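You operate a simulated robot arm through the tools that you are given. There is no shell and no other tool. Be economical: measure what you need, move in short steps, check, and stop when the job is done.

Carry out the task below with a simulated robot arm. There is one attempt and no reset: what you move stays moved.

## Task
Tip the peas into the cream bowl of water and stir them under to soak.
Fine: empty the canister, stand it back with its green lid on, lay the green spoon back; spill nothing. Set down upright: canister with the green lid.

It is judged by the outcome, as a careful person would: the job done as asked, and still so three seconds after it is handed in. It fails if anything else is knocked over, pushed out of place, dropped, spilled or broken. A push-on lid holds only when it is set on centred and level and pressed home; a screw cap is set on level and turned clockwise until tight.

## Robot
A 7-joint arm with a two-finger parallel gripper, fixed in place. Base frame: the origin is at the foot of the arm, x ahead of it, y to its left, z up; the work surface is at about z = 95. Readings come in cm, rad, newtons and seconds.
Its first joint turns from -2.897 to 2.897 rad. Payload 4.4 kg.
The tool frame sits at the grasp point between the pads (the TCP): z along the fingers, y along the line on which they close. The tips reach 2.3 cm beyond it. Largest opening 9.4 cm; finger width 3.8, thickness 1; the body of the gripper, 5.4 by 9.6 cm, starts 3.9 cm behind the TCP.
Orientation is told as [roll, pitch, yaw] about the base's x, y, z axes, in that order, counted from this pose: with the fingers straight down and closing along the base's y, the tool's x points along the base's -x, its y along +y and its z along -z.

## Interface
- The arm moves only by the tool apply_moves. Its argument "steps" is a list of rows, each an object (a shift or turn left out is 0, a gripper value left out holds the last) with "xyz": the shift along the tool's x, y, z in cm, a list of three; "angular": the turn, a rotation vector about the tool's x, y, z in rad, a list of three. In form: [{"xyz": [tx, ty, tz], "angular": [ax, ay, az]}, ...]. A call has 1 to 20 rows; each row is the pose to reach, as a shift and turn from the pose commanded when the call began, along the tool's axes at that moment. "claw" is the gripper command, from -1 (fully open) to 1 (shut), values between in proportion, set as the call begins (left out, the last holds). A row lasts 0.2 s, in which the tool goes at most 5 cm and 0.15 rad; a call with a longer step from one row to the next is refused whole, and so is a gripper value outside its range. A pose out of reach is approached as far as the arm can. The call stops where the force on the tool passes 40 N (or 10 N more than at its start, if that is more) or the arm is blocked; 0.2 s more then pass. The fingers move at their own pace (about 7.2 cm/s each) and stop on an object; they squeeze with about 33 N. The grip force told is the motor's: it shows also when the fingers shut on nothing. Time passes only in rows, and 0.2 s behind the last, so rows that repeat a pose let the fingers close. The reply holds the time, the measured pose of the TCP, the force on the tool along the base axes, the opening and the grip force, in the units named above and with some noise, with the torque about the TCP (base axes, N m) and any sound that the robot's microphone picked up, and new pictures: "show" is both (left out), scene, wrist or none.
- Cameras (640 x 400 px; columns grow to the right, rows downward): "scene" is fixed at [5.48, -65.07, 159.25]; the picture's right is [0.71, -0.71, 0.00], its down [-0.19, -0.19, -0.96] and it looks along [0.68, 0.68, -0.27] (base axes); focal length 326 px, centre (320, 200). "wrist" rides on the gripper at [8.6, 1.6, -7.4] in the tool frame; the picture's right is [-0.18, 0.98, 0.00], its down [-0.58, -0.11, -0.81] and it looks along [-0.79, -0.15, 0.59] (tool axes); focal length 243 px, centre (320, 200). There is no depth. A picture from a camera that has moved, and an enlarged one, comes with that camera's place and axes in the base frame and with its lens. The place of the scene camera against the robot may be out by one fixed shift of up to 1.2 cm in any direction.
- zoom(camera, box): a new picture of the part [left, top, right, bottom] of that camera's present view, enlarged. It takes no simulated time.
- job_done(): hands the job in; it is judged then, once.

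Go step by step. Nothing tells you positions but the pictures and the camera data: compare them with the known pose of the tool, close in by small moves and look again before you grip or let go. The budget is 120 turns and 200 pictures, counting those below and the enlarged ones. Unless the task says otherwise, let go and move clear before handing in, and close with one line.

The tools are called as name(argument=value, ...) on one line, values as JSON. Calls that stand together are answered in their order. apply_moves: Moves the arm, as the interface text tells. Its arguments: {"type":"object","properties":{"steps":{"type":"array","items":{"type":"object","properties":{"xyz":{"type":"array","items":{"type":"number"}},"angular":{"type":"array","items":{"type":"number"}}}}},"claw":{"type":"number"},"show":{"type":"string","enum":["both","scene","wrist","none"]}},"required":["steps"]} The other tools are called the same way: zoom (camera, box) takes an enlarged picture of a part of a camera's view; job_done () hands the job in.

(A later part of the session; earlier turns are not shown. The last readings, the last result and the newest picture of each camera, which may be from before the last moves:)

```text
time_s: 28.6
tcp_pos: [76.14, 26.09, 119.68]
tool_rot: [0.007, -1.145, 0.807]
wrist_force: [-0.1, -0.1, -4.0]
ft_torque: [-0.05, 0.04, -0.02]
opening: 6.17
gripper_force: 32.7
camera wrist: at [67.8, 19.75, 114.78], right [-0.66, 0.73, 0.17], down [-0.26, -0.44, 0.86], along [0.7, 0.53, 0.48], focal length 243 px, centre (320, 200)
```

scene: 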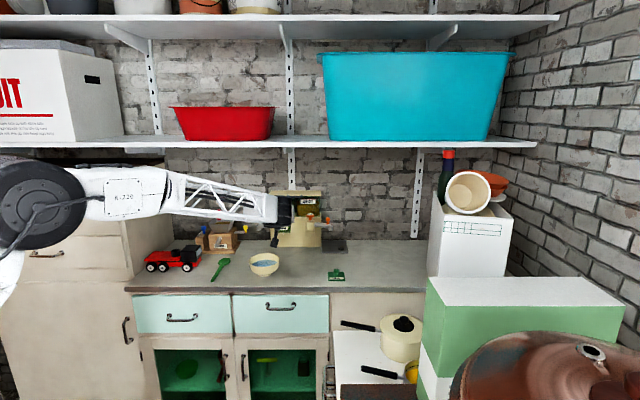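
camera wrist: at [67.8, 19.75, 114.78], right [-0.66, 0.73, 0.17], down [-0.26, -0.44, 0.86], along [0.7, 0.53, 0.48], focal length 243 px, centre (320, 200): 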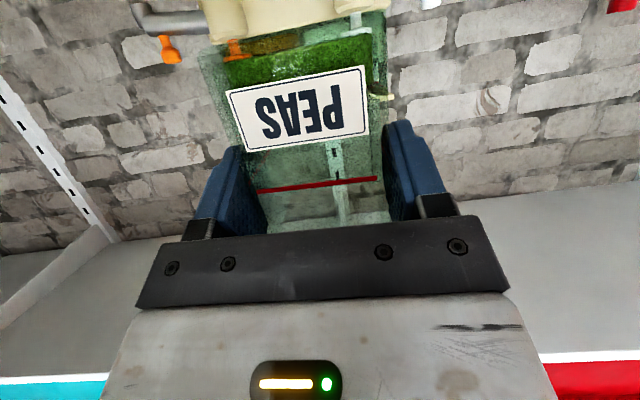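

Back to near upright with nothing lost. Now I'll shift over in front of the bowl and tip forward to 60°.

apply_moves(steps=[{"xyz": [0.8, 1.2, -0.4], "angular": [0, 0, 0]}, {"xyz": [1.6, 2.4, -0.8], "angular": [0, 0.1, 0]}, {"xyz": [2.6, 3.9, -1.3], "angular": [0, 0.22, 0]}, {"xyz": [3.6, 5.4, -1.9], "angular": [0, 0.34, 0]}, {"xyz": [4.6, 6.9, -2.4], "angular": [0, 0.46, 0]}, {"xyz": [5.75, 8.4, -3], "angular": [0, 0.58, 0]}, {"xyz": [5.75, 8.4, -3], "angular": [0, 0.71, 0]}, {"xyz": [5.75, 8.4, -3], "angular": [0, 0.84, 0]}, {"xyz": [5.75, 8.4, -3], "angular": [0, 0.97, 0]}, {"xyz": [5.75, 8.4, -3], "angular": [0, 0.97, 0]}])

zoom(camera="scene", box=[210, 200, 350, 300])

```text
time_s: 30.8
tcp_pos: [66.54, 28.25, 115.74]
tool_rot: [0.001, -0.175, 0.815]
wrist_force: [0.7, -0.5, -3.3]
ft_torque: [0.06, -0.01, 0.01]
opening: 6.19
gripper_force: 33.2
camera wrist: at [58.65, 22.2, 121.48], right [-0.59, 0.81, 0.03], down [0.38, 0.24, 0.89], along [0.71, 0.54, -0.45], focal length 243 px, centre (320, 200)
```

scene: 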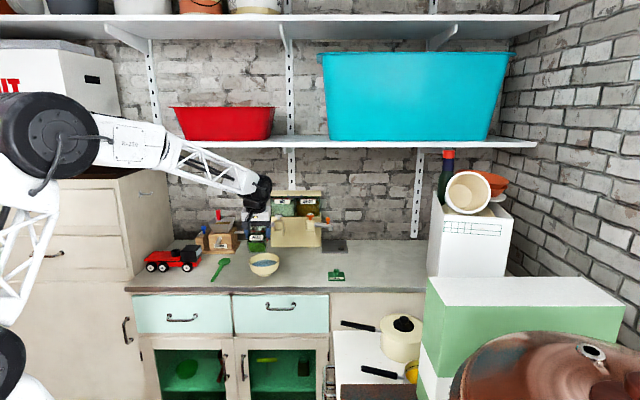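
wrist: 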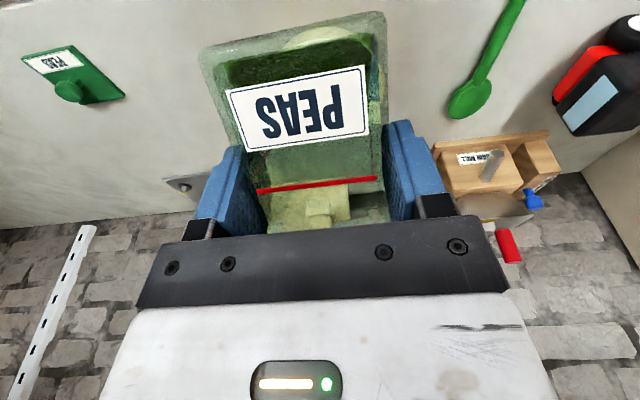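

```text
4.00 times, centred on (280, 250) of scene
camera zoom: at [5.48, -65.07, 159.25], right [0.71, -0.71, 0.0], down [-0.19, -0.19, -0.96], along [0.68, 0.68, -0.27], focal length 1305 px, centre (480, 0)
```

zoom: 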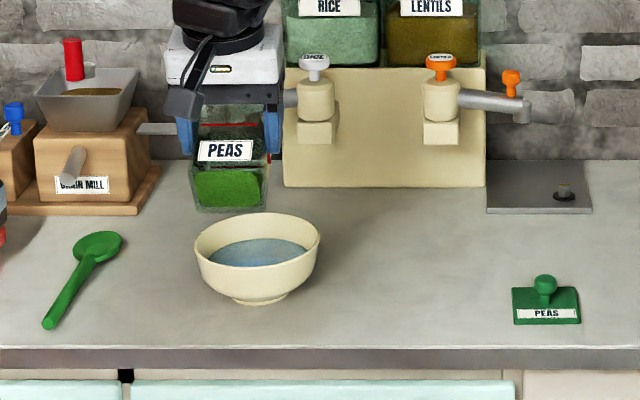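

The jar is tipped 60° and visible, and the peas are still inside. I'll lower closer to the bowl.

apply_moves(steps=[{"xyz": [0.4, -0.1, 2.3]}, {"xyz": [0.8, -0.2, 4.6]}, {"xyz": [1.22, -0.3, 6.9]}, {"xyz": [1.22, -0.3, 6.9]}], show="wrist")

zoom(camera="scene", box=[225, 210, 305, 290])

```text
time_s: 31.8
tcp_pos: [66.62, 27.87, 108.55]
tool_rot: [0.002, -0.176, 0.816]
wrist_force: [-0.6, 0.4, -3.8]
ft_torque: [0.04, -0.03, 0.01]
opening: 6.21
gripper_force: 32.9
camera wrist: at [58.79, 22.02, 114.42], right [-0.59, 0.81, 0.03], down [0.38, 0.24, 0.9], along [0.71, 0.54, -0.44], focal length 243 px, centre (320, 200)
```

wrist: 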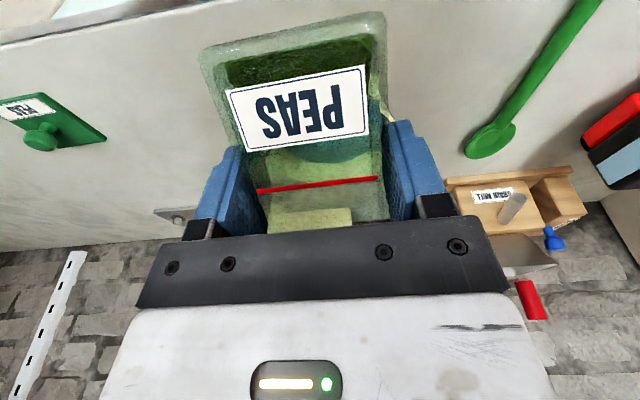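

```text
5.00 times, centred on (265, 250) of scene
camera zoom: at [5.48, -65.07, 159.25], right [0.71, -0.71, 0.0], down [-0.19, -0.19, -0.96], along [0.68, 0.68, -0.27], focal length 1631 px, centre (595, -50)
```

zoom: 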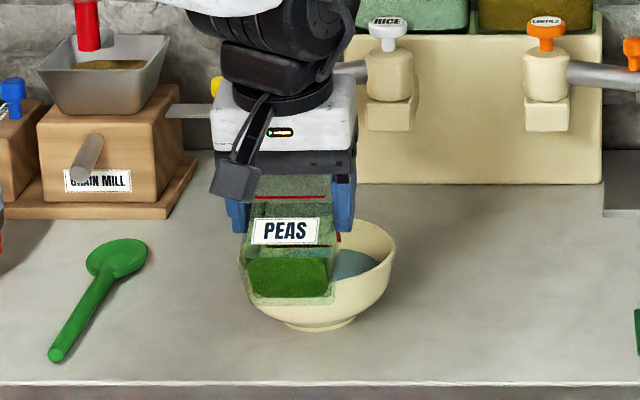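

The alignment looks right. I'll tilt on slowly to 85°, keeping the lip over the bowl.

apply_moves(steps=[{"xyz": [-0.4, 0, 0], "angular": [0, 0.09, 0]}, {"xyz": [-0.8, 0, 0], "angular": [0, 0.18, 0]}, {"xyz": [-1.2, 0, 0.1], "angular": [0, 0.27, 0]}, {"xyz": [-1.6, 0, 0.1], "angular": [0, 0.36, 0]}, {"xyz": [-2, 0, 0.15], "angular": [0, 0.436, 0]}, {"xyz": [-2, 0, 0.15], "angular": [0, 0.436, 0]}], show="wrist")

zoom(camera="scene", box=[225, 210, 305, 290])

```text
time_s: 33.2
tcp_pos: [68.16, 29.51, 108.81]
tool_rot: [0.001, 0.262, 0.816]
wrist_force: [-0.4, 0.0, -2.5]
ft_torque: [0.09, -0.04, 0.02]
opening: 6.17
gripper_force: 33.0
camera wrist: at [62.52, 25.94, 118.25], right [-0.59, 0.8, -0.05], down [0.61, 0.49, 0.63], along [0.53, 0.35, -0.78], focal length 243 px, centre (320, 200)
```

wrist: 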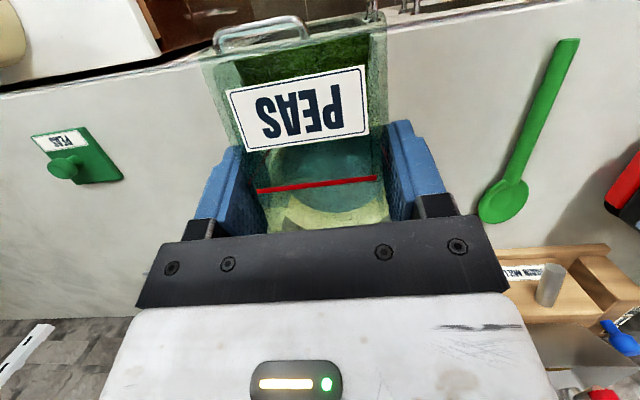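

```text
5.00 times, centred on (265, 250) of scene
camera zoom: at [5.48, -65.07, 159.25], right [0.71, -0.71, 0.0], down [-0.19, -0.19, -0.96], along [0.68, 0.68, -0.27], focal length 1631 px, centre (595, -50)
```

zoom: 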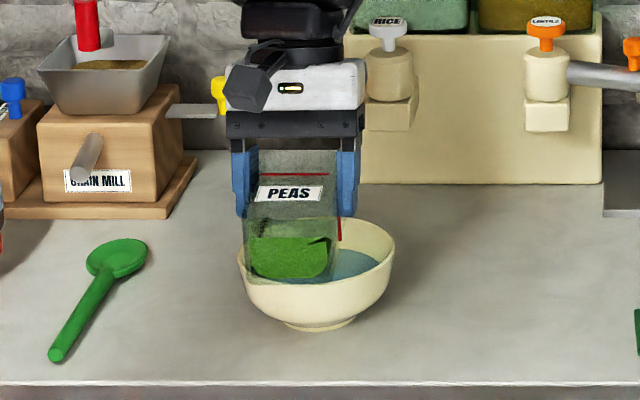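

apply_moves(steps=[{"xyz": [-0.24, 0, -0.07], "angular": [0, 0.09, 0]}, {"xyz": [-0.48, 0, -0.14], "angular": [0, 0.18, 0]}, {"xyz": [-0.72, 0, -0.2], "angular": [0, 0.27, 0]}, {"xyz": [-0.97, 0, -0.26], "angular": [0, 0.35, 0]}, {"xyz": [-0.97, 0, -0.26], "angular": [0, 0.35, 0]}, {"xyz": [-0.97, 0, -0.26], "angular": [0, 0.35, 0]}], show="wrist")

zoom(camera="scene", box=[225, 210, 305, 290])

```text
time_s: 34.6
tcp_pos: [68.84, 30.34, 108.83]
tool_rot: [0.003, 0.61, 0.817]
wrist_force: [0.1, -0.3, -4.0]
ft_torque: [0.08, -0.05, 0.0]
opening: 6.17
gripper_force: 32.9
camera wrist: at [65.67, 29.3, 119.85], right [-0.61, 0.78, -0.1], down [0.72, 0.61, 0.33], along [0.32, 0.13, -0.94], focal length 243 px, centre (320, 200)
```

wrist: 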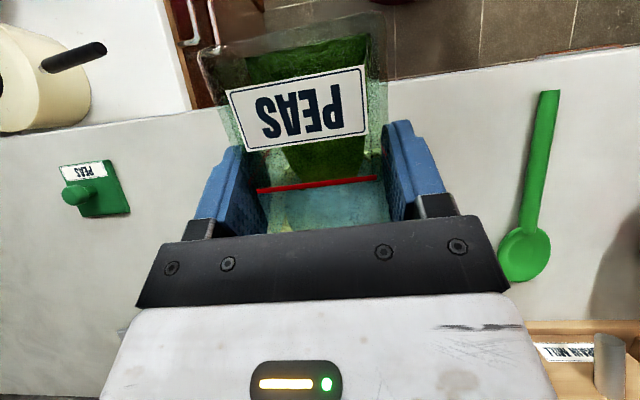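

```text
5.00 times, centred on (265, 250) of scene
camera zoom: at [5.48, -65.07, 159.25], right [0.71, -0.71, 0.0], down [-0.19, -0.19, -0.96], along [0.68, 0.68, -0.27], focal length 1631 px, centre (595, -50)
```

zoom: 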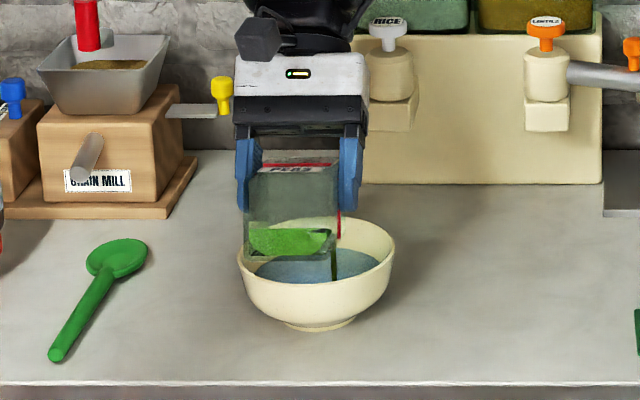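

A green stream is now falling inside the bowl. I'll continue to about 120° and hold.

apply_moves(steps=[{"xyz": [-0.2, 0, -0.3], "angular": [0, 0.07, 0]}, {"xyz": [-0.4, 0, -0.6], "angular": [0, 0.14, 0]}, {"xyz": [-0.6, 0, -0.9], "angular": [0, 0.21, 0]}, {"xyz": [-0.84, 0, -1.07], "angular": [0, 0.26, 0]}, {"xyz": [-0.84, 0, -1.07], "angular": [0, 0.26, 0]}, {"xyz": [-0.84, 0, -1.07], "angular": [0, 0.26, 0]}, {"xyz": [-0.84, 0, -1.07], "angular": [0, 0.26, 0]}], show="wrist")

zoom(camera="scene", box=[225, 210, 305, 290])

```text
time_s: 36.2
tcp_pos: [69.64, 31.14, 109.17]
tool_rot: [0.003, 0.871, 0.82]
wrist_force: [0.1, -1.2, -2.7]
ft_torque: [0.09, -0.09, -0.01]
opening: 6.18
gripper_force: 33.3
camera wrist: at [68.6, 32.38, 120.62], right [-0.63, 0.76, -0.14], down [0.76, 0.65, 0.07], along [0.15, -0.06, -0.99], focal length 243 px, centre (320, 200)
```

wrist: 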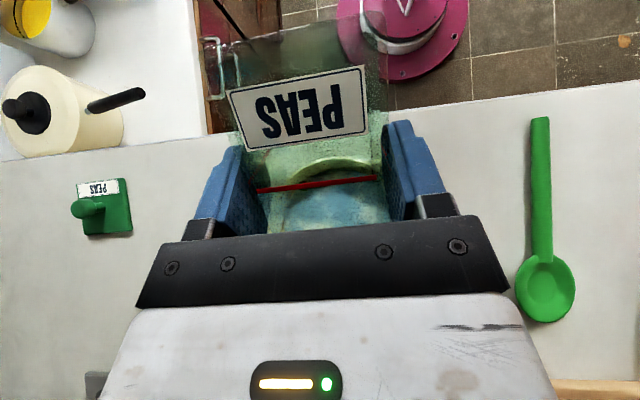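

```text
5.00 times, centred on (265, 250) of scene
camera zoom: at [5.48, -65.07, 159.25], right [0.71, -0.71, 0.0], down [-0.19, -0.19, -0.96], along [0.68, 0.68, -0.27], focal length 1631 px, centre (595, -50)
```

zoom: 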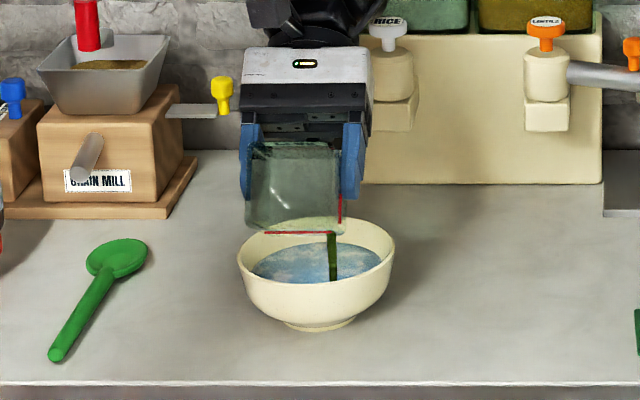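

The jar looks nearly empty, with a stream still falling. I'll hold a moment.

apply_moves(steps=[{"angular": [0, 0.1, 0]}, {"angular": [0, 0.1, 0]}, {"angular": [0, 0.1, 0]}, {"angular": [0, 0.1, 0]}, {"angular": [0, 0.1, 0]}, {"angular": [0, 0.1, 0]}, {"angular": [0, 0.1, 0]}, {"angular": [0, 0.1, 0]}, {"angular": [0, 0.1, 0]}, {"angular": [0, 0.1, 0]}], show="wrist")

zoom(camera="scene", box=[225, 210, 305, 290])

```text
time_s: 38.4
tcp_pos: [69.75, 31.2, 109.3]
tool_rot: [0.003, 0.97, 0.818]
wrist_force: [0.3, 0.4, -2.8]
ft_torque: [0.06, -0.08, -0.02]
opening: 6.22
gripper_force: 33.2
camera wrist: at [69.38, 33.19, 120.55], right [-0.64, 0.75, -0.15], down [0.76, 0.65, -0.02], along [0.08, -0.13, -0.99], focal length 243 px, centre (320, 200)
```

wrist: 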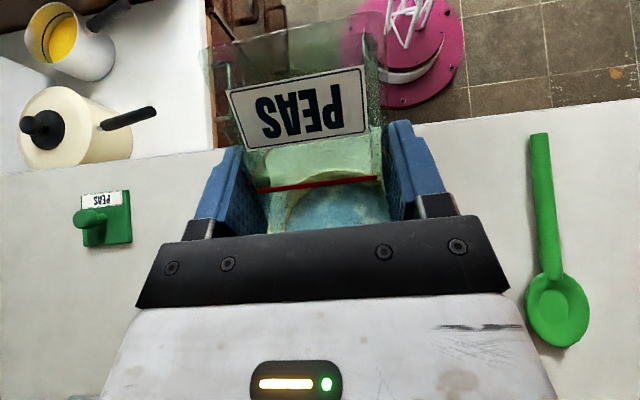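

```text
5.00 times, centred on (265, 250) of scene
camera zoom: at [5.48, -65.07, 159.25], right [0.71, -0.71, 0.0], down [-0.19, -0.19, -0.96], along [0.68, 0.68, -0.27], focal length 1631 px, centre (595, -50)
```

zoom: 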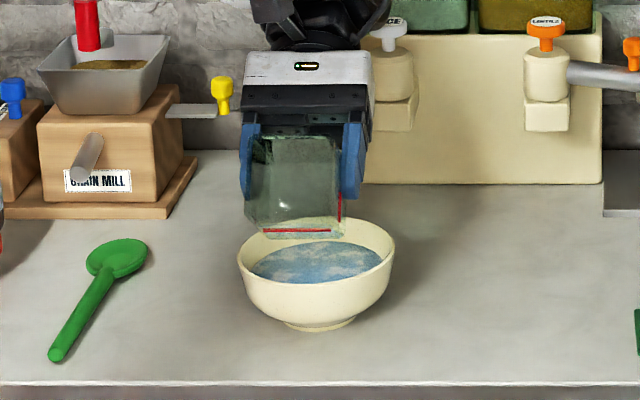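

zoom(camera="scene", box=[250, 230, 280, 255])

zoom(camera="wrist", box=[180, 20, 420, 240])

```text
16.00 times, centred on (265, 242) of scene
camera zoom: at [5.48, -65.07, 159.25], right [0.71, -0.71, 0.0], down [-0.19, -0.19, -0.96], along [0.68, 0.68, -0.27], focal length 5219 px, centre (1200, -480)
```

zoom: 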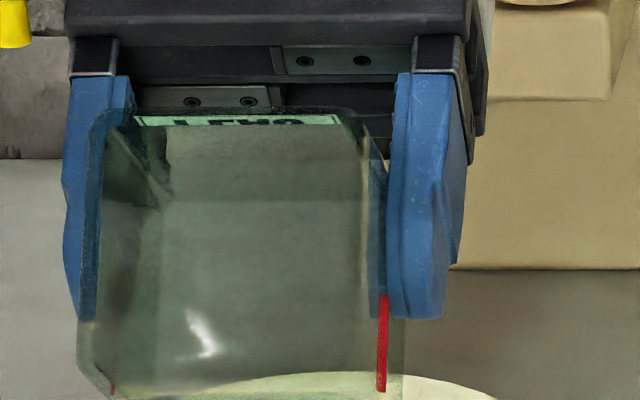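

```text
1.82 times, centred on (300, 130) of wrist
camera zoom: at [69.38, 33.19, 120.55], right [-0.64, 0.75, -0.15], down [0.76, 0.65, -0.02], along [0.08, -0.13, -0.99], focal length 441 px, centre (356, 327)
```

zoom: 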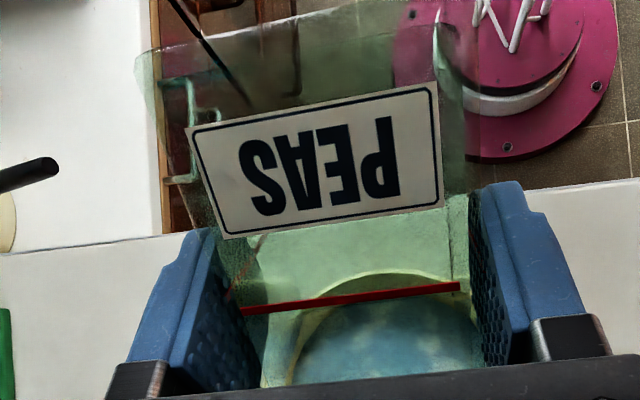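

The jar is empty. I'll raise it and rotate back in reverse.

apply_moves(steps=[{"xyz": [2, 0, 0], "angular": [0, -0.05, 0]}, {"xyz": [4, 0, 0], "angular": [0, -0.19, 0]}, {"xyz": [6, 0, 0], "angular": [0, -0.33, 0]}, {"xyz": [8.07, 0, 0], "angular": [0, -0.47, 0]}, {"xyz": [8.07, 0, 0], "angular": [0, -0.61, 0]}, {"xyz": [8.07, 0, 0], "angular": [0, -0.75, 0]}, {"xyz": [8.07, 0, 0], "angular": [0, -0.89, 0]}, {"xyz": [8.07, 0, 0], "angular": [0, -1.03, 0]}, {"xyz": [8.07, 0, 0], "angular": [0, -1.145, 0]}, {"xyz": [8.07, 0, 0], "angular": [0, -1.145, 0]}])

zoom(camera="scene", box=[225, 210, 305, 290])

```text
time_s: 40.6
tcp_pos: [66.69, 27.81, 115.82]
tool_rot: [0.002, -0.175, 0.815]
wrist_force: [-0.2, 0.3, -2.9]
ft_torque: [0.07, -0.09, 0.02]
opening: 6.18
gripper_force: 33.1
camera wrist: at [58.63, 21.81, 121.66], right [-0.59, 0.81, 0.03], down [0.38, 0.24, 0.9], along [0.71, 0.54, -0.44], focal length 243 px, centre (320, 200)
```

scene: 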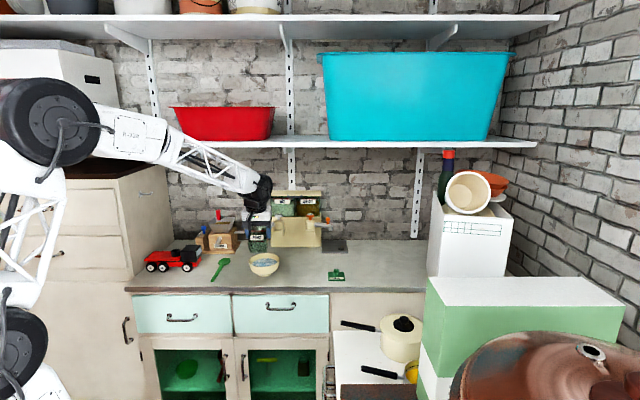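
wrist: 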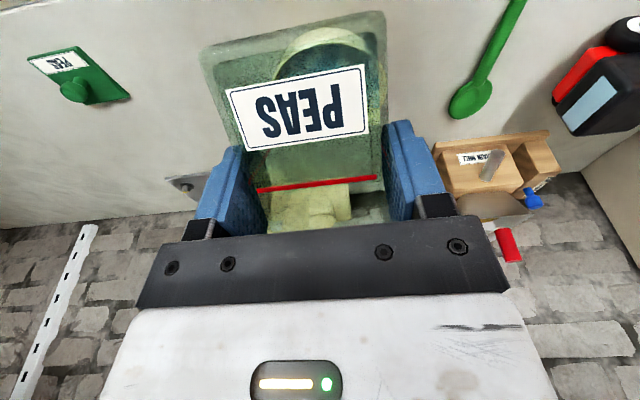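

```text
5.00 times, centred on (265, 250) of scene
camera zoom: at [5.48, -65.07, 159.25], right [0.71, -0.71, 0.0], down [-0.19, -0.19, -0.96], along [0.68, 0.68, -0.27], focal length 1631 px, centre (595, -50)
```

zoom: 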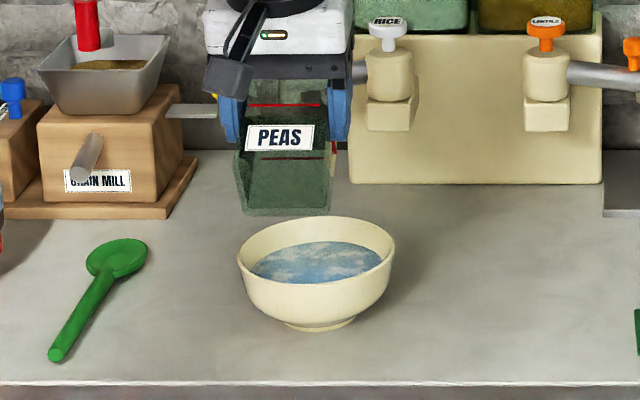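

No spills, and the jar is empty. I'll carry it back above its original spot while turning upright.

apply_moves(steps=[{"xyz": [-0.3, -1, 0.05], "angular": [0, -0.1, 0]}, {"xyz": [-0.7, -2.5, 0.1], "angular": [0, -0.22, 0]}, {"xyz": [-1.2, -4.5, 0.2], "angular": [0, -0.35, 0]}, {"xyz": [-1.7, -6.5, 0.3], "angular": [0, -0.48, 0]}, {"xyz": [-2.2, -8.7, 0.4], "angular": [0, -0.61, 0]}, {"xyz": [-2.7, -11, 0.5], "angular": [0, -0.74, 0]}, {"xyz": [-3.2, -13, 0.6], "angular": [0, -0.87, 0]}, {"xyz": [-3.8, -15, 0.7], "angular": [0, -0.99, 0]}, {"xyz": [-4.25, -16.9, 0.75], "angular": [0, -1.045, 0]}, {"xyz": [-4.25, -16.9, 0.75], "angular": [0, -1.045, 0]}])

```text
time_s: 42.8
tcp_pos: [81.78, 19.38, 115.85]
tool_rot: [0.005, -1.219, 0.812]
wrist_force: [0.8, -0.7, -3.2]
ft_torque: [-0.04, 0.06, 0.01]
opening: 6.17
gripper_force: 33.4
camera wrist: at [73.75, 13.23, 110.27], right [-0.67, 0.72, 0.17], down [-0.3, -0.48, 0.82], along [0.68, 0.5, 0.54], focal length 243 px, centre (320, 200)
```

scene: 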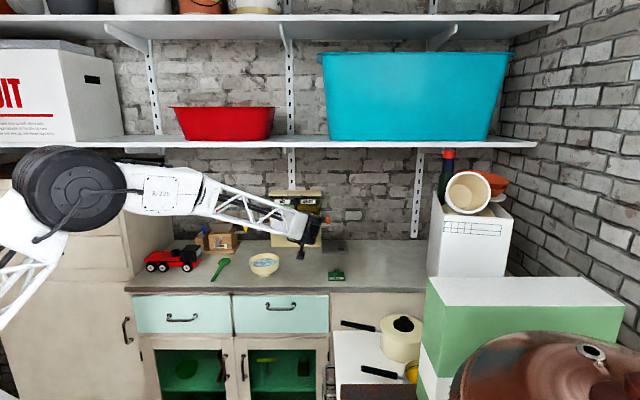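
wrist: 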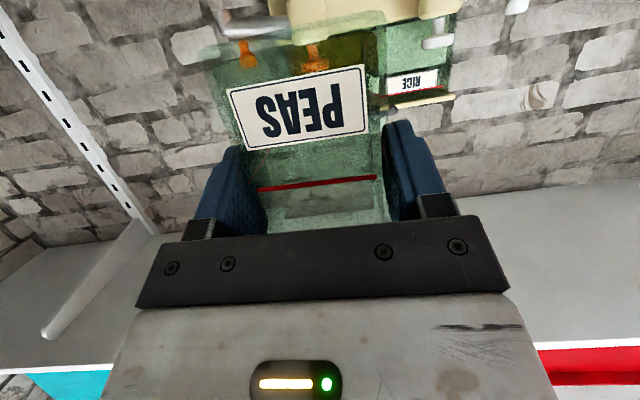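

apply_moves(steps=[{"xyz": [3.5, -0.14, 1.25], "angular": [0.025, 0, 0.009]}, {"xyz": [7, -0.14, 2.55], "angular": [0.025, 0, 0.009]}, {"xyz": [10.5, -0.14, 3.8], "angular": [0.025, 0, 0.009]}, {"xyz": [12.5, -0.14, 4.55], "angular": [0.025, 0, 0.009]}, {"xyz": [13.4, -0.14, 4.88], "angular": [0.025, 0, 0.009]}, {"xyz": [13.4, -0.14, 4.88], "angular": [0.025, 0, 0.009]}], show="wrist")

```text
time_s: 44.2
tcp_pos: [81.77, 19.32, 101.57]
tool_rot: [0.005, -1.219, 0.784]
wrist_force: [0.8, 0.2, -3.8]
ft_torque: [-0.04, 0.05, 0.02]
opening: 6.2
gripper_force: 33.5
camera wrist: at [73.61, 13.33, 95.98], right [-0.65, 0.74, 0.17], down [-0.31, -0.47, 0.82], along [0.69, 0.48, 0.54], focal length 243 px, centre (320, 200)
```

wrist: 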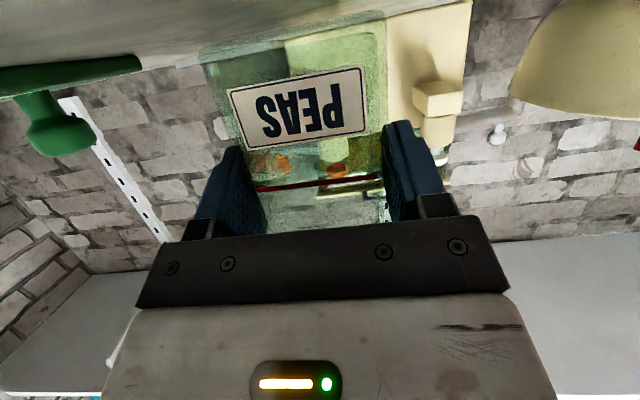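

apply_moves(steps=[{"xyz": [0.28, 0, 0.1]}, {"xyz": [0.42, 0, 0.15]}, {"xyz": [0.52, 0, 0.19]}, {"xyz": [0.61, 0, 0.22]}], show="none")

```text
time_s: 45.2
tcp_pos: [81.88, 19.22, 101.11]
tool_rot: [0.003, -1.22, 0.786]
wrist_force: [-2.2, -0.5, 2.6]
ft_torque: [-0.19, -0.03, -0.02]
opening: 6.2
gripper_force: 32.8
```

Light contact. Opening the gripper.

apply_moves(steps=[{"xyz": [0.05, 0, 0.02]}, {"xyz": [0.05, 0, 0.02]}, {"xyz": [0.05, 0, 0.02]}, {"xyz": [0.05, 0, 0.02]}], claw=-1, show="wrist")

```text
time_s: 46.2
tcp_pos: [81.88, 19.26, 100.83]
tool_rot: [0.006, -1.22, 0.783]
wrist_force: [0.1, 0.1, 1.3]
ft_torque: [-0.01, -0.01, 0.01]
opening: 9.39
gripper_force: 0.0
camera wrist: at [73.66, 13.34, 95.3], right [-0.65, 0.74, 0.17], down [-0.31, -0.47, 0.82], along [0.69, 0.48, 0.54], focal length 243 px, centre (320, 200)
```

wrist: 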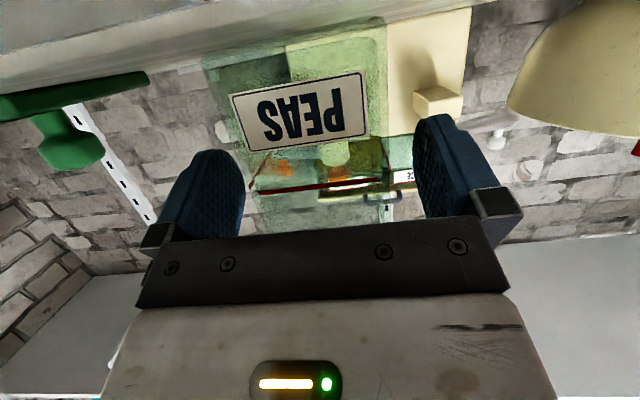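

The jar is standing. I'll retreat straight back, then up, turning the tool vertical.

apply_moves(steps=[{"xyz": [1, 0, -2.8]}, {"xyz": [2, 0, -5.6]}, {"xyz": [3, 0, -8.4]}, {"xyz": [4.1, 0, -11.3]}, {"xyz": [0.4, 0, -12.6]}, {"xyz": [-3.4, 0, -14], "angular": [0, 0.1, 0]}, {"xyz": [-7.1, 0, -15.4], "angular": [0, 0.24, 0]}, {"xyz": [-10.9, 0, -16.8], "angular": [0, 0.38, 0]}, {"xyz": [-12.5, 0, -17.4], "angular": [0, 0.52, 0]}, {"xyz": [-12.5, 0, -17.4], "angular": [0, 0.66, 0]}, {"xyz": [-12.5, 0, -17.4], "angular": [0, 0.8, 0]}, {"xyz": [-12.5, 0, -17.4], "angular": [0, 0.94, 0]}, {"xyz": [-12.5, 0, -17.4], "angular": [0, 1.08, 0]}, {"xyz": [-12.5, 0, -17.4], "angular": [0, 1.22, 0]}, {"xyz": [-12.5, 0, -17.4], "angular": [0, 1.22, 0]}])

zoom(camera="scene", box=[230, 200, 370, 300])

```text
time_s: 49.4
tcp_pos: [73.47, 10.57, 118.74]
tool_rot: [0.002, 0.002, 0.79]
wrist_force: [0.8, 0.4, 0.6]
ft_torque: [0.0, 0.01, 0.04]
opening: 9.4
gripper_force: 0.0
camera wrist: at [66.19, 5.71, 126.04], right [-0.57, 0.82, 0.0], down [0.49, 0.34, 0.8], along [0.66, 0.46, -0.59], focal length 243 px, centre (320, 200)
```

scene: 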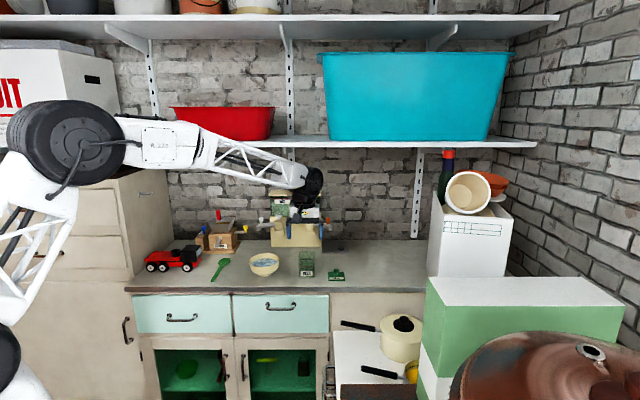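
wrist: 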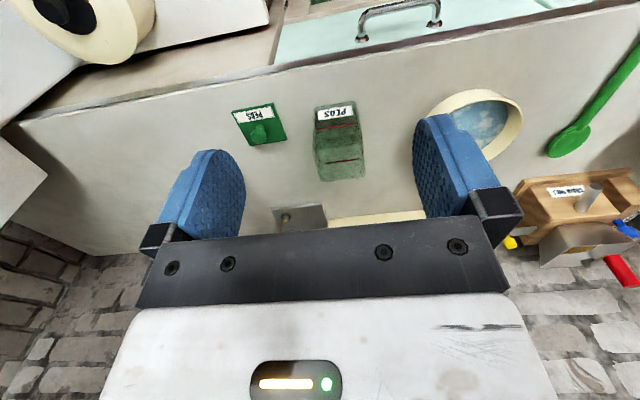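

```text
4.00 times, centred on (300, 250) of scene
camera zoom: at [5.48, -65.07, 159.25], right [0.71, -0.71, 0.0], down [-0.19, -0.19, -0.96], along [0.68, 0.68, -0.27], focal length 1305 px, centre (400, 0)
```

zoom: 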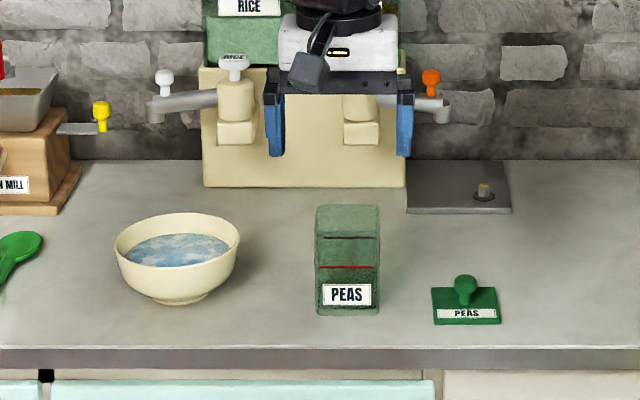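

The jar is back in place. Now over to the lid.

apply_moves(steps=[{"xyz": [-2.9, -2.8, 0], "angular": [0, 0, 0.005]}, {"xyz": [-5.8, -5.6, 0], "angular": [0, 0, 0.005]}, {"xyz": [-8.7, -8.5, 2], "angular": [0, 0, 0.005]}, {"xyz": [-11.59, -11.29, 5], "angular": [0, 0, 0.005]}, {"xyz": [-11.59, -11.29, 9.5], "angular": [0, 0, 0.005]}, {"xyz": [-11.59, -11.29, 13], "angular": [0, 0, 0.005]}, {"xyz": [-11.59, -11.29, 13], "angular": [0, 0, 0.005]}], show="wrist")

zoom(camera="scene", box=[310, 235, 360, 285])

```text
refused: row 4 steps farther than a row can; nothing moved
```

```text
8.00 times, centred on (335, 260) of scene
camera zoom: at [5.48, -65.07, 159.25], right [0.71, -0.71, 0.0], down [-0.19, -0.19, -0.96], along [0.68, 0.68, -0.27], focal length 2610 px, centre (200, -280)
```

zoom: 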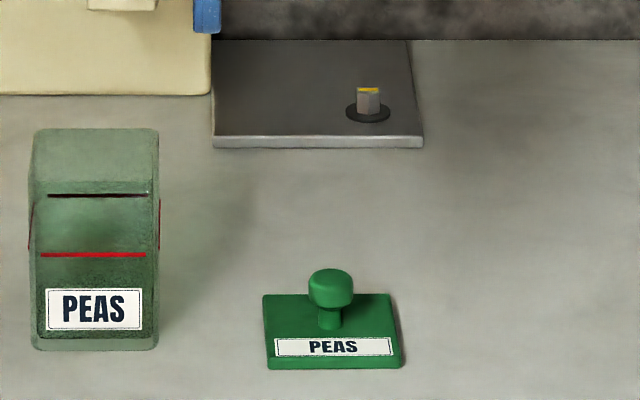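

One step was too long, so I'll resend it with smaller rows.

apply_moves(steps=[{"xyz": [-2.9, -2.8, 0], "angular": [0, 0, 0.005]}, {"xyz": [-5.8, -5.6, 0], "angular": [0, 0, 0.005]}, {"xyz": [-8.7, -8.5, 1], "angular": [0, 0, 0.005]}, {"xyz": [-11.59, -11.29, 2], "angular": [0, 0, 0.005]}, {"xyz": [-11.59, -11.29, 5.5], "angular": [0, 0, 0.005]}, {"xyz": [-11.59, -11.29, 9.5], "angular": [0, 0, 0.005]}, {"xyz": [-11.59, -11.29, 13], "angular": [0, 0, 0.005]}, {"xyz": [-11.59, -11.29, 13], "angular": [0, 0, 0.005]}], show="wrist")

zoom(camera="scene", box=[310, 235, 360, 285])

```text
time_s: 51.2
tcp_pos: [89.52, 11.06, 105.44]
tool_rot: [0.003, 0.001, 0.784]
wrist_force: [-0.3, 0.2, -0.2]
ft_torque: [0.03, 0.01, -0.04]
opening: 9.44
gripper_force: 0.0
camera wrist: at [82.2, 6.12, 112.92], right [-0.56, 0.83, 0.0], down [0.49, 0.33, 0.81], along [0.66, 0.45, -0.59], focal length 243 px, centre (320, 200)
```

wrist: 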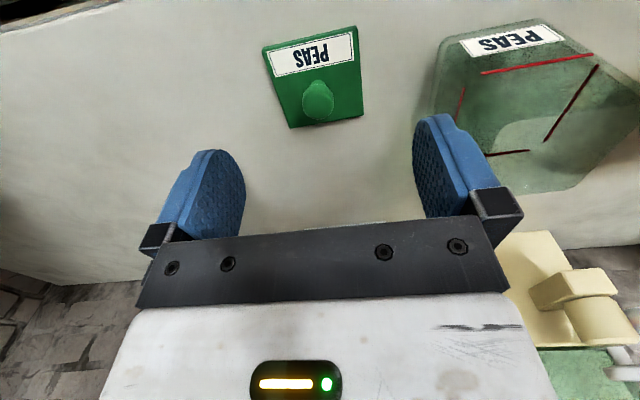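

```text
8.00 times, centred on (335, 260) of scene
camera zoom: at [5.48, -65.07, 159.25], right [0.71, -0.71, 0.0], down [-0.19, -0.19, -0.96], along [0.68, 0.68, -0.27], focal length 2610 px, centre (200, -280)
```

zoom: 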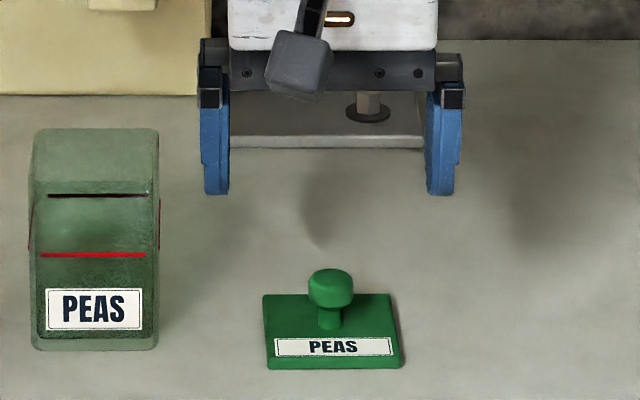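

apply_moves(steps=[{"xyz": [0, -0.2, 2.5]}, {"xyz": [0, -0.2, 5]}, {"xyz": [0, -0.2, 6.2]}, {"xyz": [0, -0.2, 6.2]}], show="none")

apply_moves(steps=[{}, {}, {}, {}, {}], claw=1, show="wrist")

zoom(camera="scene", box=[310, 235, 360, 285])

```text
time_s: 52.2
tcp_pos: [89.71, 10.8, 99.53]
tool_rot: [0.002, 0.0, 0.785]
wrist_force: [1.2, 0.2, -0.4]
ft_torque: [0.02, -0.01, 0.0]
opening: 9.37
gripper_force: 0.0
```

```text
time_s: 53.4
tcp_pos: [89.56, 10.94, 99.39]
tool_rot: [0.002, 0.0, 0.783]
wrist_force: [-0.1, 0.4, 1.2]
ft_torque: [-0.03, 0.01, -0.01]
opening: 1.99
gripper_force: 32.9
camera wrist: at [82.43, 5.97, 106.81], right [-0.56, 0.83, 0.0], down [0.49, 0.33, 0.81], along [0.66, 0.45, -0.59], focal length 243 px, centre (320, 200)
```

wrist: 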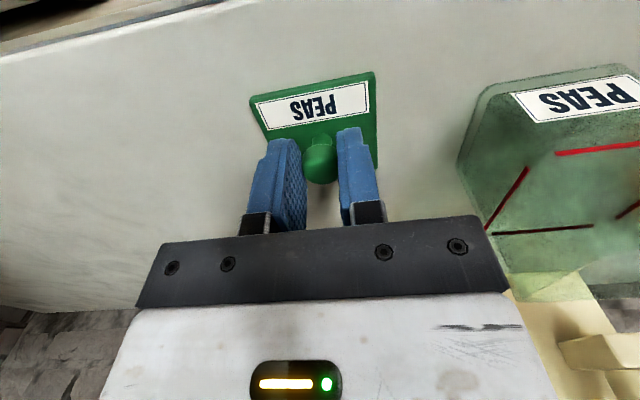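

```text
8.00 times, centred on (335, 260) of scene
camera zoom: at [5.48, -65.07, 159.25], right [0.71, -0.71, 0.0], down [-0.19, -0.19, -0.96], along [0.68, 0.68, -0.27], focal length 2610 px, centre (200, -280)
```

zoom: 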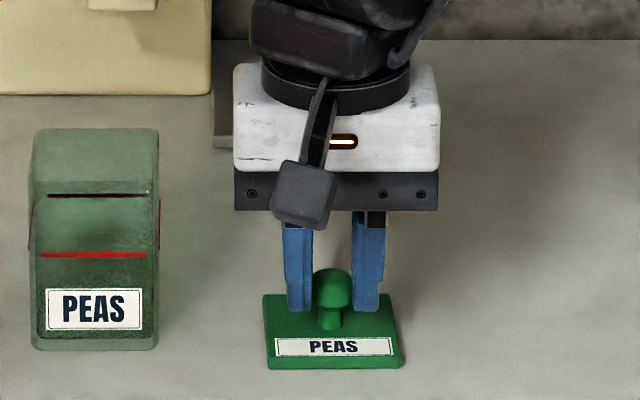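

The lid is gripped again. I'll lift it and carry it over the jar.

apply_moves(steps=[{"xyz": [0, 0, -1]}, {"xyz": [0, 0, -4]}, {"xyz": [0, 0, -8]}, {"xyz": [0, 0, -12]}, {"xyz": [0, 0, -14]}, {"xyz": [-0.5, 3, -14]}, {"xyz": [-1, 6, -14]}, {"xyz": [-1.5, 9, -14]}, {"xyz": [-1.5, 11.35, -14]}, {"xyz": [-1.5, 11.35, -14]}, {"xyz": [-1.5, 11.35, -14]}], show="wrist")

zoom(camera="scene", box=[280, 220, 340, 280])

```text
time_s: 55.8
tcp_pos: [82.69, 19.99, 113.5]
tool_rot: [0.002, -0.001, 0.784]
wrist_force: [-1.1, -0.1, -0.8]
ft_torque: [0.01, -0.01, 0.01]
opening: 2.0
gripper_force: 33.4
camera wrist: at [75.39, 15.03, 120.81], right [-0.56, 0.83, 0.0], down [0.49, 0.33, 0.81], along [0.66, 0.46, -0.59], focal length 243 px, centre (320, 200)
```

wrist: 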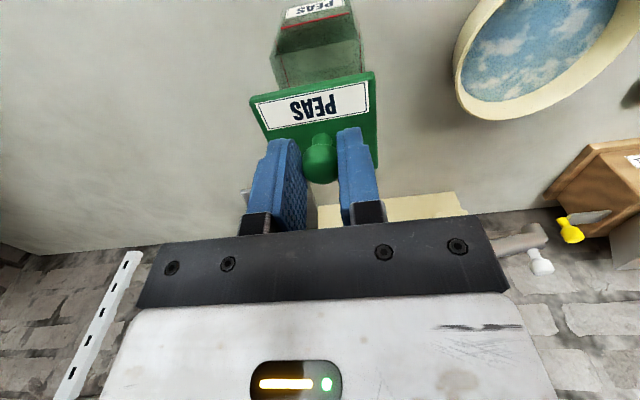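

```text
6.67 times, centred on (310, 250) of scene
camera zoom: at [5.48, -65.07, 159.25], right [0.71, -0.71, 0.0], down [-0.19, -0.19, -0.96], along [0.68, 0.68, -0.27], focal length 2175 px, centre (387, -133)
```

zoom: 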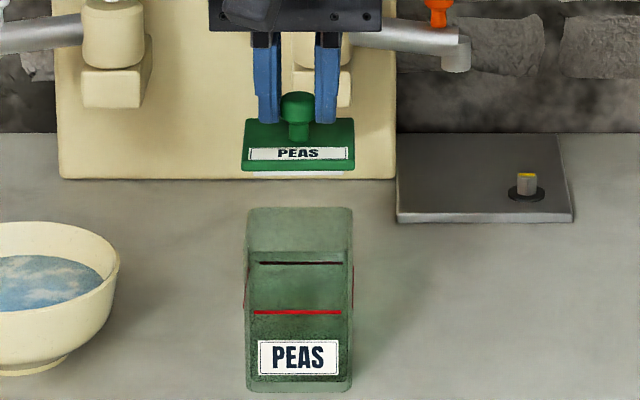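

apply_moves(steps=[{"xyz": [0, 0.13, 1.5]}, {"xyz": [0, 0.13, 3]}, {"xyz": [0, 0.13, 3.7]}, {"xyz": [0, 0.13, 3.7]}], show="wrist")

zoom(camera="scene", box=[290, 230, 330, 270])

```text
time_s: 56.8
tcp_pos: [82.71, 20.03, 109.72]
tool_rot: [0.002, 0.002, 0.784]
wrist_force: [0.0, -0.5, -1.3]
ft_torque: [0.02, 0.0, -0.03]
opening: 1.97
gripper_force: 33.0
camera wrist: at [75.39, 15.13, 117.13], right [-0.56, 0.83, 0.0], down [0.49, 0.33, 0.81], along [0.67, 0.46, -0.59], focal length 243 px, centre (320, 200)
```

wrist: 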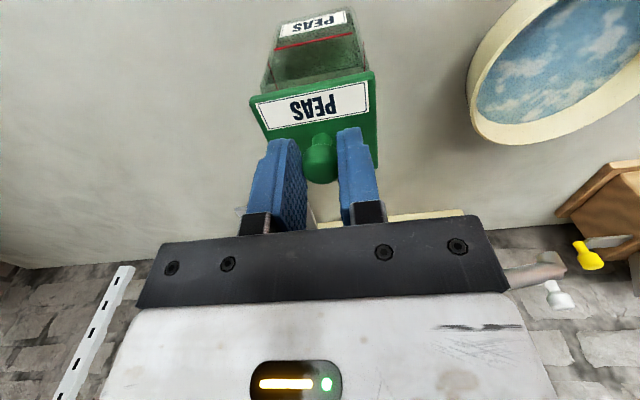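

```text
10.00 times, centred on (310, 250) of scene
camera zoom: at [5.48, -65.07, 159.25], right [0.71, -0.71, 0.0], down [-0.19, -0.19, -0.96], along [0.68, 0.68, -0.27], focal length 3262 px, centre (420, -300)
```

zoom: 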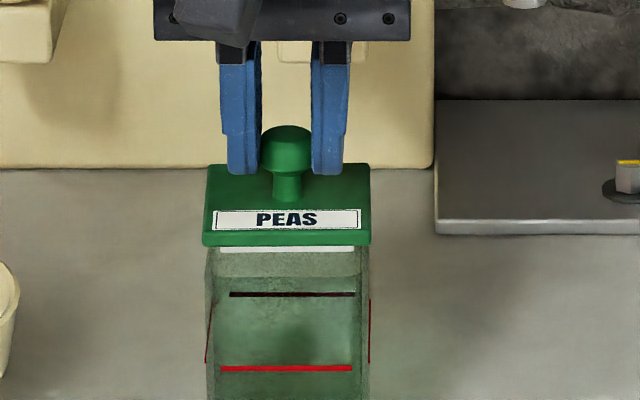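

The lid is laterally centred. I'll lower in small steps, watching the force.

apply_moves(steps=[{"xyz": [0, 0, 0.3]}, {"xyz": [0, 0, 0.6]}, {"xyz": [0, 0, 0.8]}, {"xyz": [0, 0, 0.95]}, {"xyz": [0, 0, 1.05]}], show="wrist")

zoom(camera="scene", box=[290, 230, 330, 270])

```text
time_s: 58.0
tcp_pos: [82.7, 19.95, 108.76]
tool_rot: [0.001, -0.001, 0.784]
wrist_force: [0.2, 0.0, -0.5]
ft_torque: [-0.03, 0.01, 0.0]
opening: 1.98
gripper_force: 33.1
camera wrist: at [75.41, 15.07, 116.1], right [-0.56, 0.83, 0.0], down [0.49, 0.33, 0.81], along [0.66, 0.46, -0.59], focal length 243 px, centre (320, 200)
```

wrist: 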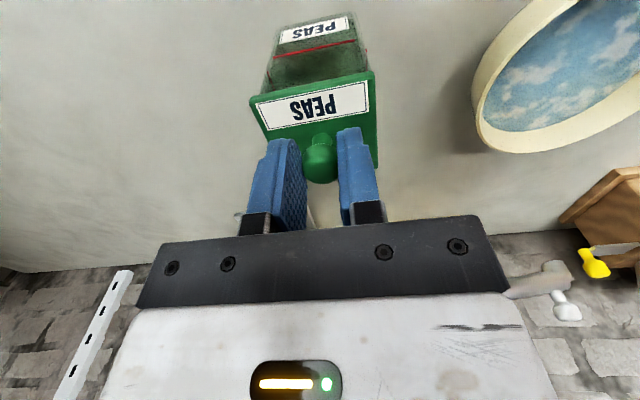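

```text
10.00 times, centred on (310, 250) of scene
camera zoom: at [5.48, -65.07, 159.25], right [0.71, -0.71, 0.0], down [-0.19, -0.19, -0.96], along [0.68, 0.68, -0.27], focal length 3262 px, centre (420, -300)
```

zoom: 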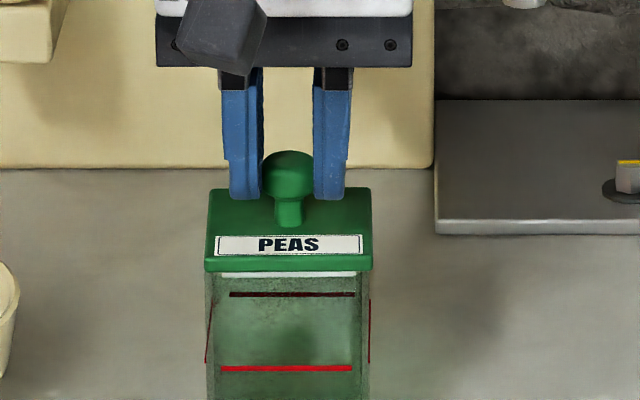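

apply_moves(steps=[{"xyz": [0, 0.08, 0.1]}, {"xyz": [0, 0.08, 0.2]}, {"xyz": [0, 0.08, 0.3]}, {"xyz": [0, 0.08, 0.4]}], show="none")

zoom(camera="scene", box=[290, 230, 330, 270])

```text
time_s: 59.0
tcp_pos: [82.66, 19.99, 108.25]
tool_rot: [0.003, -0.002, 0.783]
wrist_force: [-3.4, -1.0, 14.0]
ft_torque: [-0.19, 0.11, -0.01]
opening: 1.95
gripper_force: 33.6
```

```text
10.00 times, centred on (310, 250) of scene
camera zoom: at [5.48, -65.07, 159.25], right [0.71, -0.71, 0.0], down [-0.19, -0.19, -0.96], along [0.68, 0.68, -0.27], focal length 3262 px, centre (420, -300)
```

zoom: 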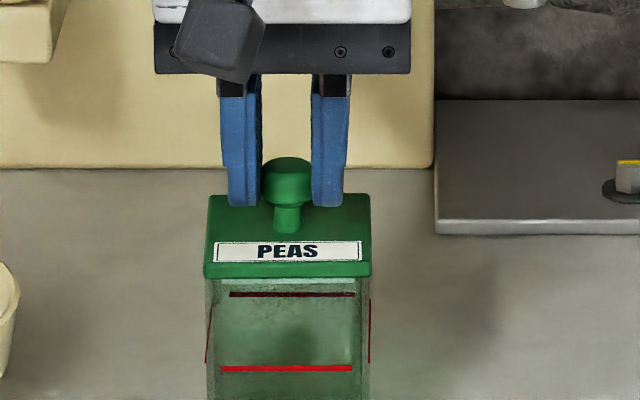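

Contact at about 14 N. I'll press it home.

apply_moves(steps=[{"xyz": [0, 0, 0.1]}, {"xyz": [0, 0, 0.2]}, {"xyz": [0, 0, 0.3]}, {"xyz": [0, 0, 0.4]}, {"xyz": [0, 0, 0.5]}], show="none")

zoom(camera="scene", box=[290, 230, 330, 270])

```text
time_s: 60.2
tcp_pos: [82.73, 20.14, 107.78]
tool_rot: [0.001, 0.0, 0.784]
wrist_force: [6.4, -0.9, 35.1]
ft_torque: [-0.06, -0.51, -0.04]
opening: 1.99
gripper_force: 32.9
```

```text
10.00 times, centred on (310, 250) of scene
camera zoom: at [5.48, -65.07, 159.25], right [0.71, -0.71, 0.0], down [-0.19, -0.19, -0.96], along [0.68, 0.68, -0.27], focal length 3262 px, centre (420, -300)
```

zoom: 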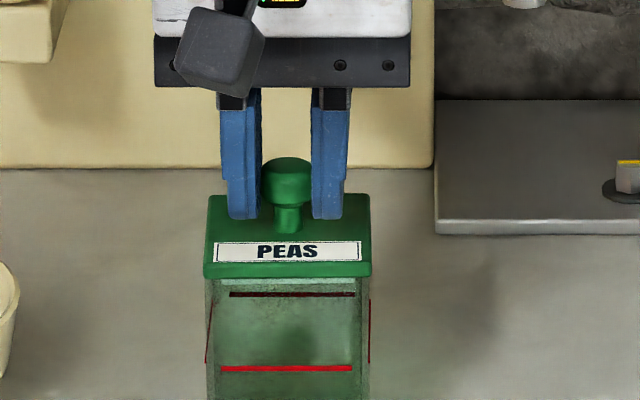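

The lid is back at its original height, and the tips now rest on its top. I'll press a bit harder to be sure it's home.

apply_moves(steps=[{"xyz": [0, 0, 0.15]}, {"xyz": [0, 0, 0.3]}, {"xyz": [0, 0, 0.45]}, {"xyz": [0, 0, 0.6]}, {"xyz": [0, 0, 0.8]}], show="none")

zoom(camera="scene", box=[290, 230, 330, 270])

```text
time_s: 60.7
tcp_pos: [82.7, 20.08, 107.94]
tool_rot: [-0.001, -0.002, 0.784]
wrist_force: [2.0, -1.8, 5.3]
ft_torque: [-0.12, 0.0, 0.01]
opening: 1.97
gripper_force: 32.9
stopped in row 2: the force on the tool passed its limit at 47 N (the readings are from after the stop); the commanded pose is now the measured one
```

```text
10.00 times, centred on (310, 250) of scene
camera zoom: at [5.48, -65.07, 159.25], right [0.71, -0.71, 0.0], down [-0.19, -0.19, -0.96], along [0.68, 0.68, -0.27], focal length 3262 px, centre (420, -300)
```

zoom: 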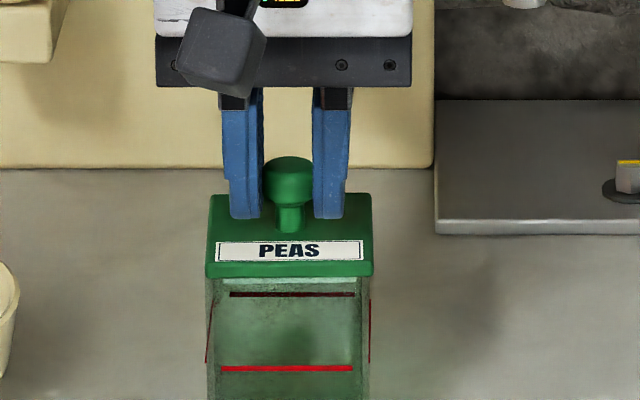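

The lid sits at its original height. To be sure it clicks home evenly, I'll release it and press down centrally on the knob with closed fingers.

apply_moves(steps=[{"xyz": [0, 0, 0]}, {"xyz": [0, 0, 0]}, {"xyz": [0, 0, 0]}, {"xyz": [0, 0, 0]}, {"xyz": [0, 0, -2]}, {"xyz": [0, 0, -4]}, {"xyz": [0, 0, -4]}], claw=-1, show="none")

zoom(camera="scene", box=[290, 230, 330, 270])

zoom(camera="wrist", box=[220, 0, 420, 200])

```text
time_s: 62.3
tcp_pos: [82.72, 20.05, 111.89]
tool_rot: [-0.001, -0.001, 0.784]
wrist_force: [0.1, 0.5, 0.7]
ft_torque: [0.02, -0.01, 0.05]
opening: 9.39
gripper_force: 0.1
heard: snap
```

```text
10.00 times, centred on (310, 250) of scene
camera zoom: at [5.48, -65.07, 159.25], right [0.71, -0.71, 0.0], down [-0.19, -0.19, -0.96], along [0.68, 0.68, -0.27], focal length 3262 px, centre (420, -300)
```

zoom: 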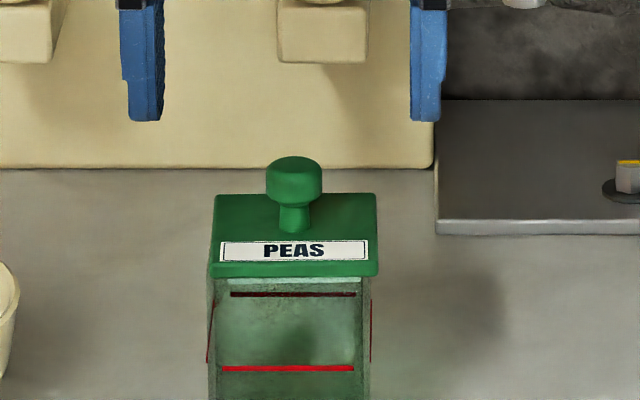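

```text
2.00 times, centred on (320, 100) of wrist
camera zoom: at [75.37, 15.11, 119.29], right [-0.56, 0.83, 0.0], down [0.49, 0.33, 0.81], along [0.67, 0.46, -0.59], focal length 485 px, centre (320, 400)
```

zoom: 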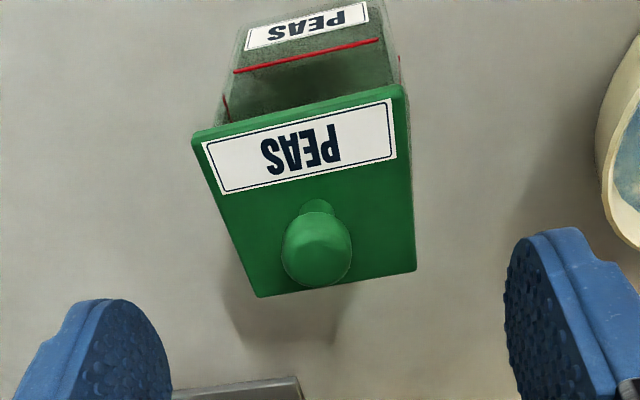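

I heard a snap and the lid has shifted about 0.2 cm to the right, so my finger drag unseated it. I'll re-grip the knob higher, centred on it.

apply_moves(steps=[{"xyz": [0, -0.33, 1.5]}, {"xyz": [0, -0.33, 3.3]}, {"xyz": [0, -0.33, 3.3]}, {"xyz": [0, -0.33, 3.3]}], show="none")

zoom(camera="scene", box=[290, 230, 330, 270])

```text
time_s: 63.3
tcp_pos: [82.97, 19.83, 108.52]
tool_rot: [0.001, -0.002, 0.783]
wrist_force: [0.1, -0.4, 0.1]
ft_torque: [0.02, 0.0, -0.01]
opening: 9.37
gripper_force: 0.2
```

```text
10.00 times, centred on (310, 250) of scene
camera zoom: at [5.48, -65.07, 159.25], right [0.71, -0.71, 0.0], down [-0.19, -0.19, -0.96], along [0.68, 0.68, -0.27], focal length 3262 px, centre (420, -300)
```

zoom: 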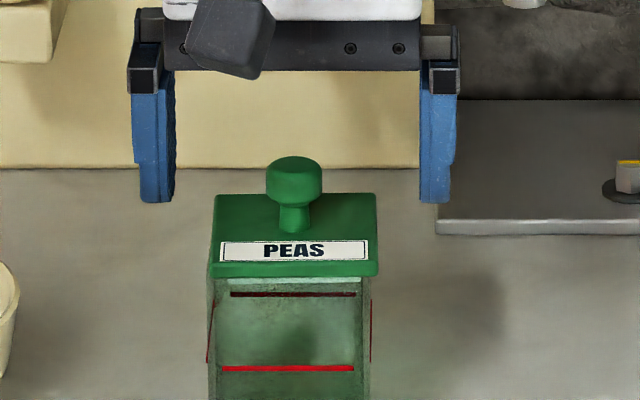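

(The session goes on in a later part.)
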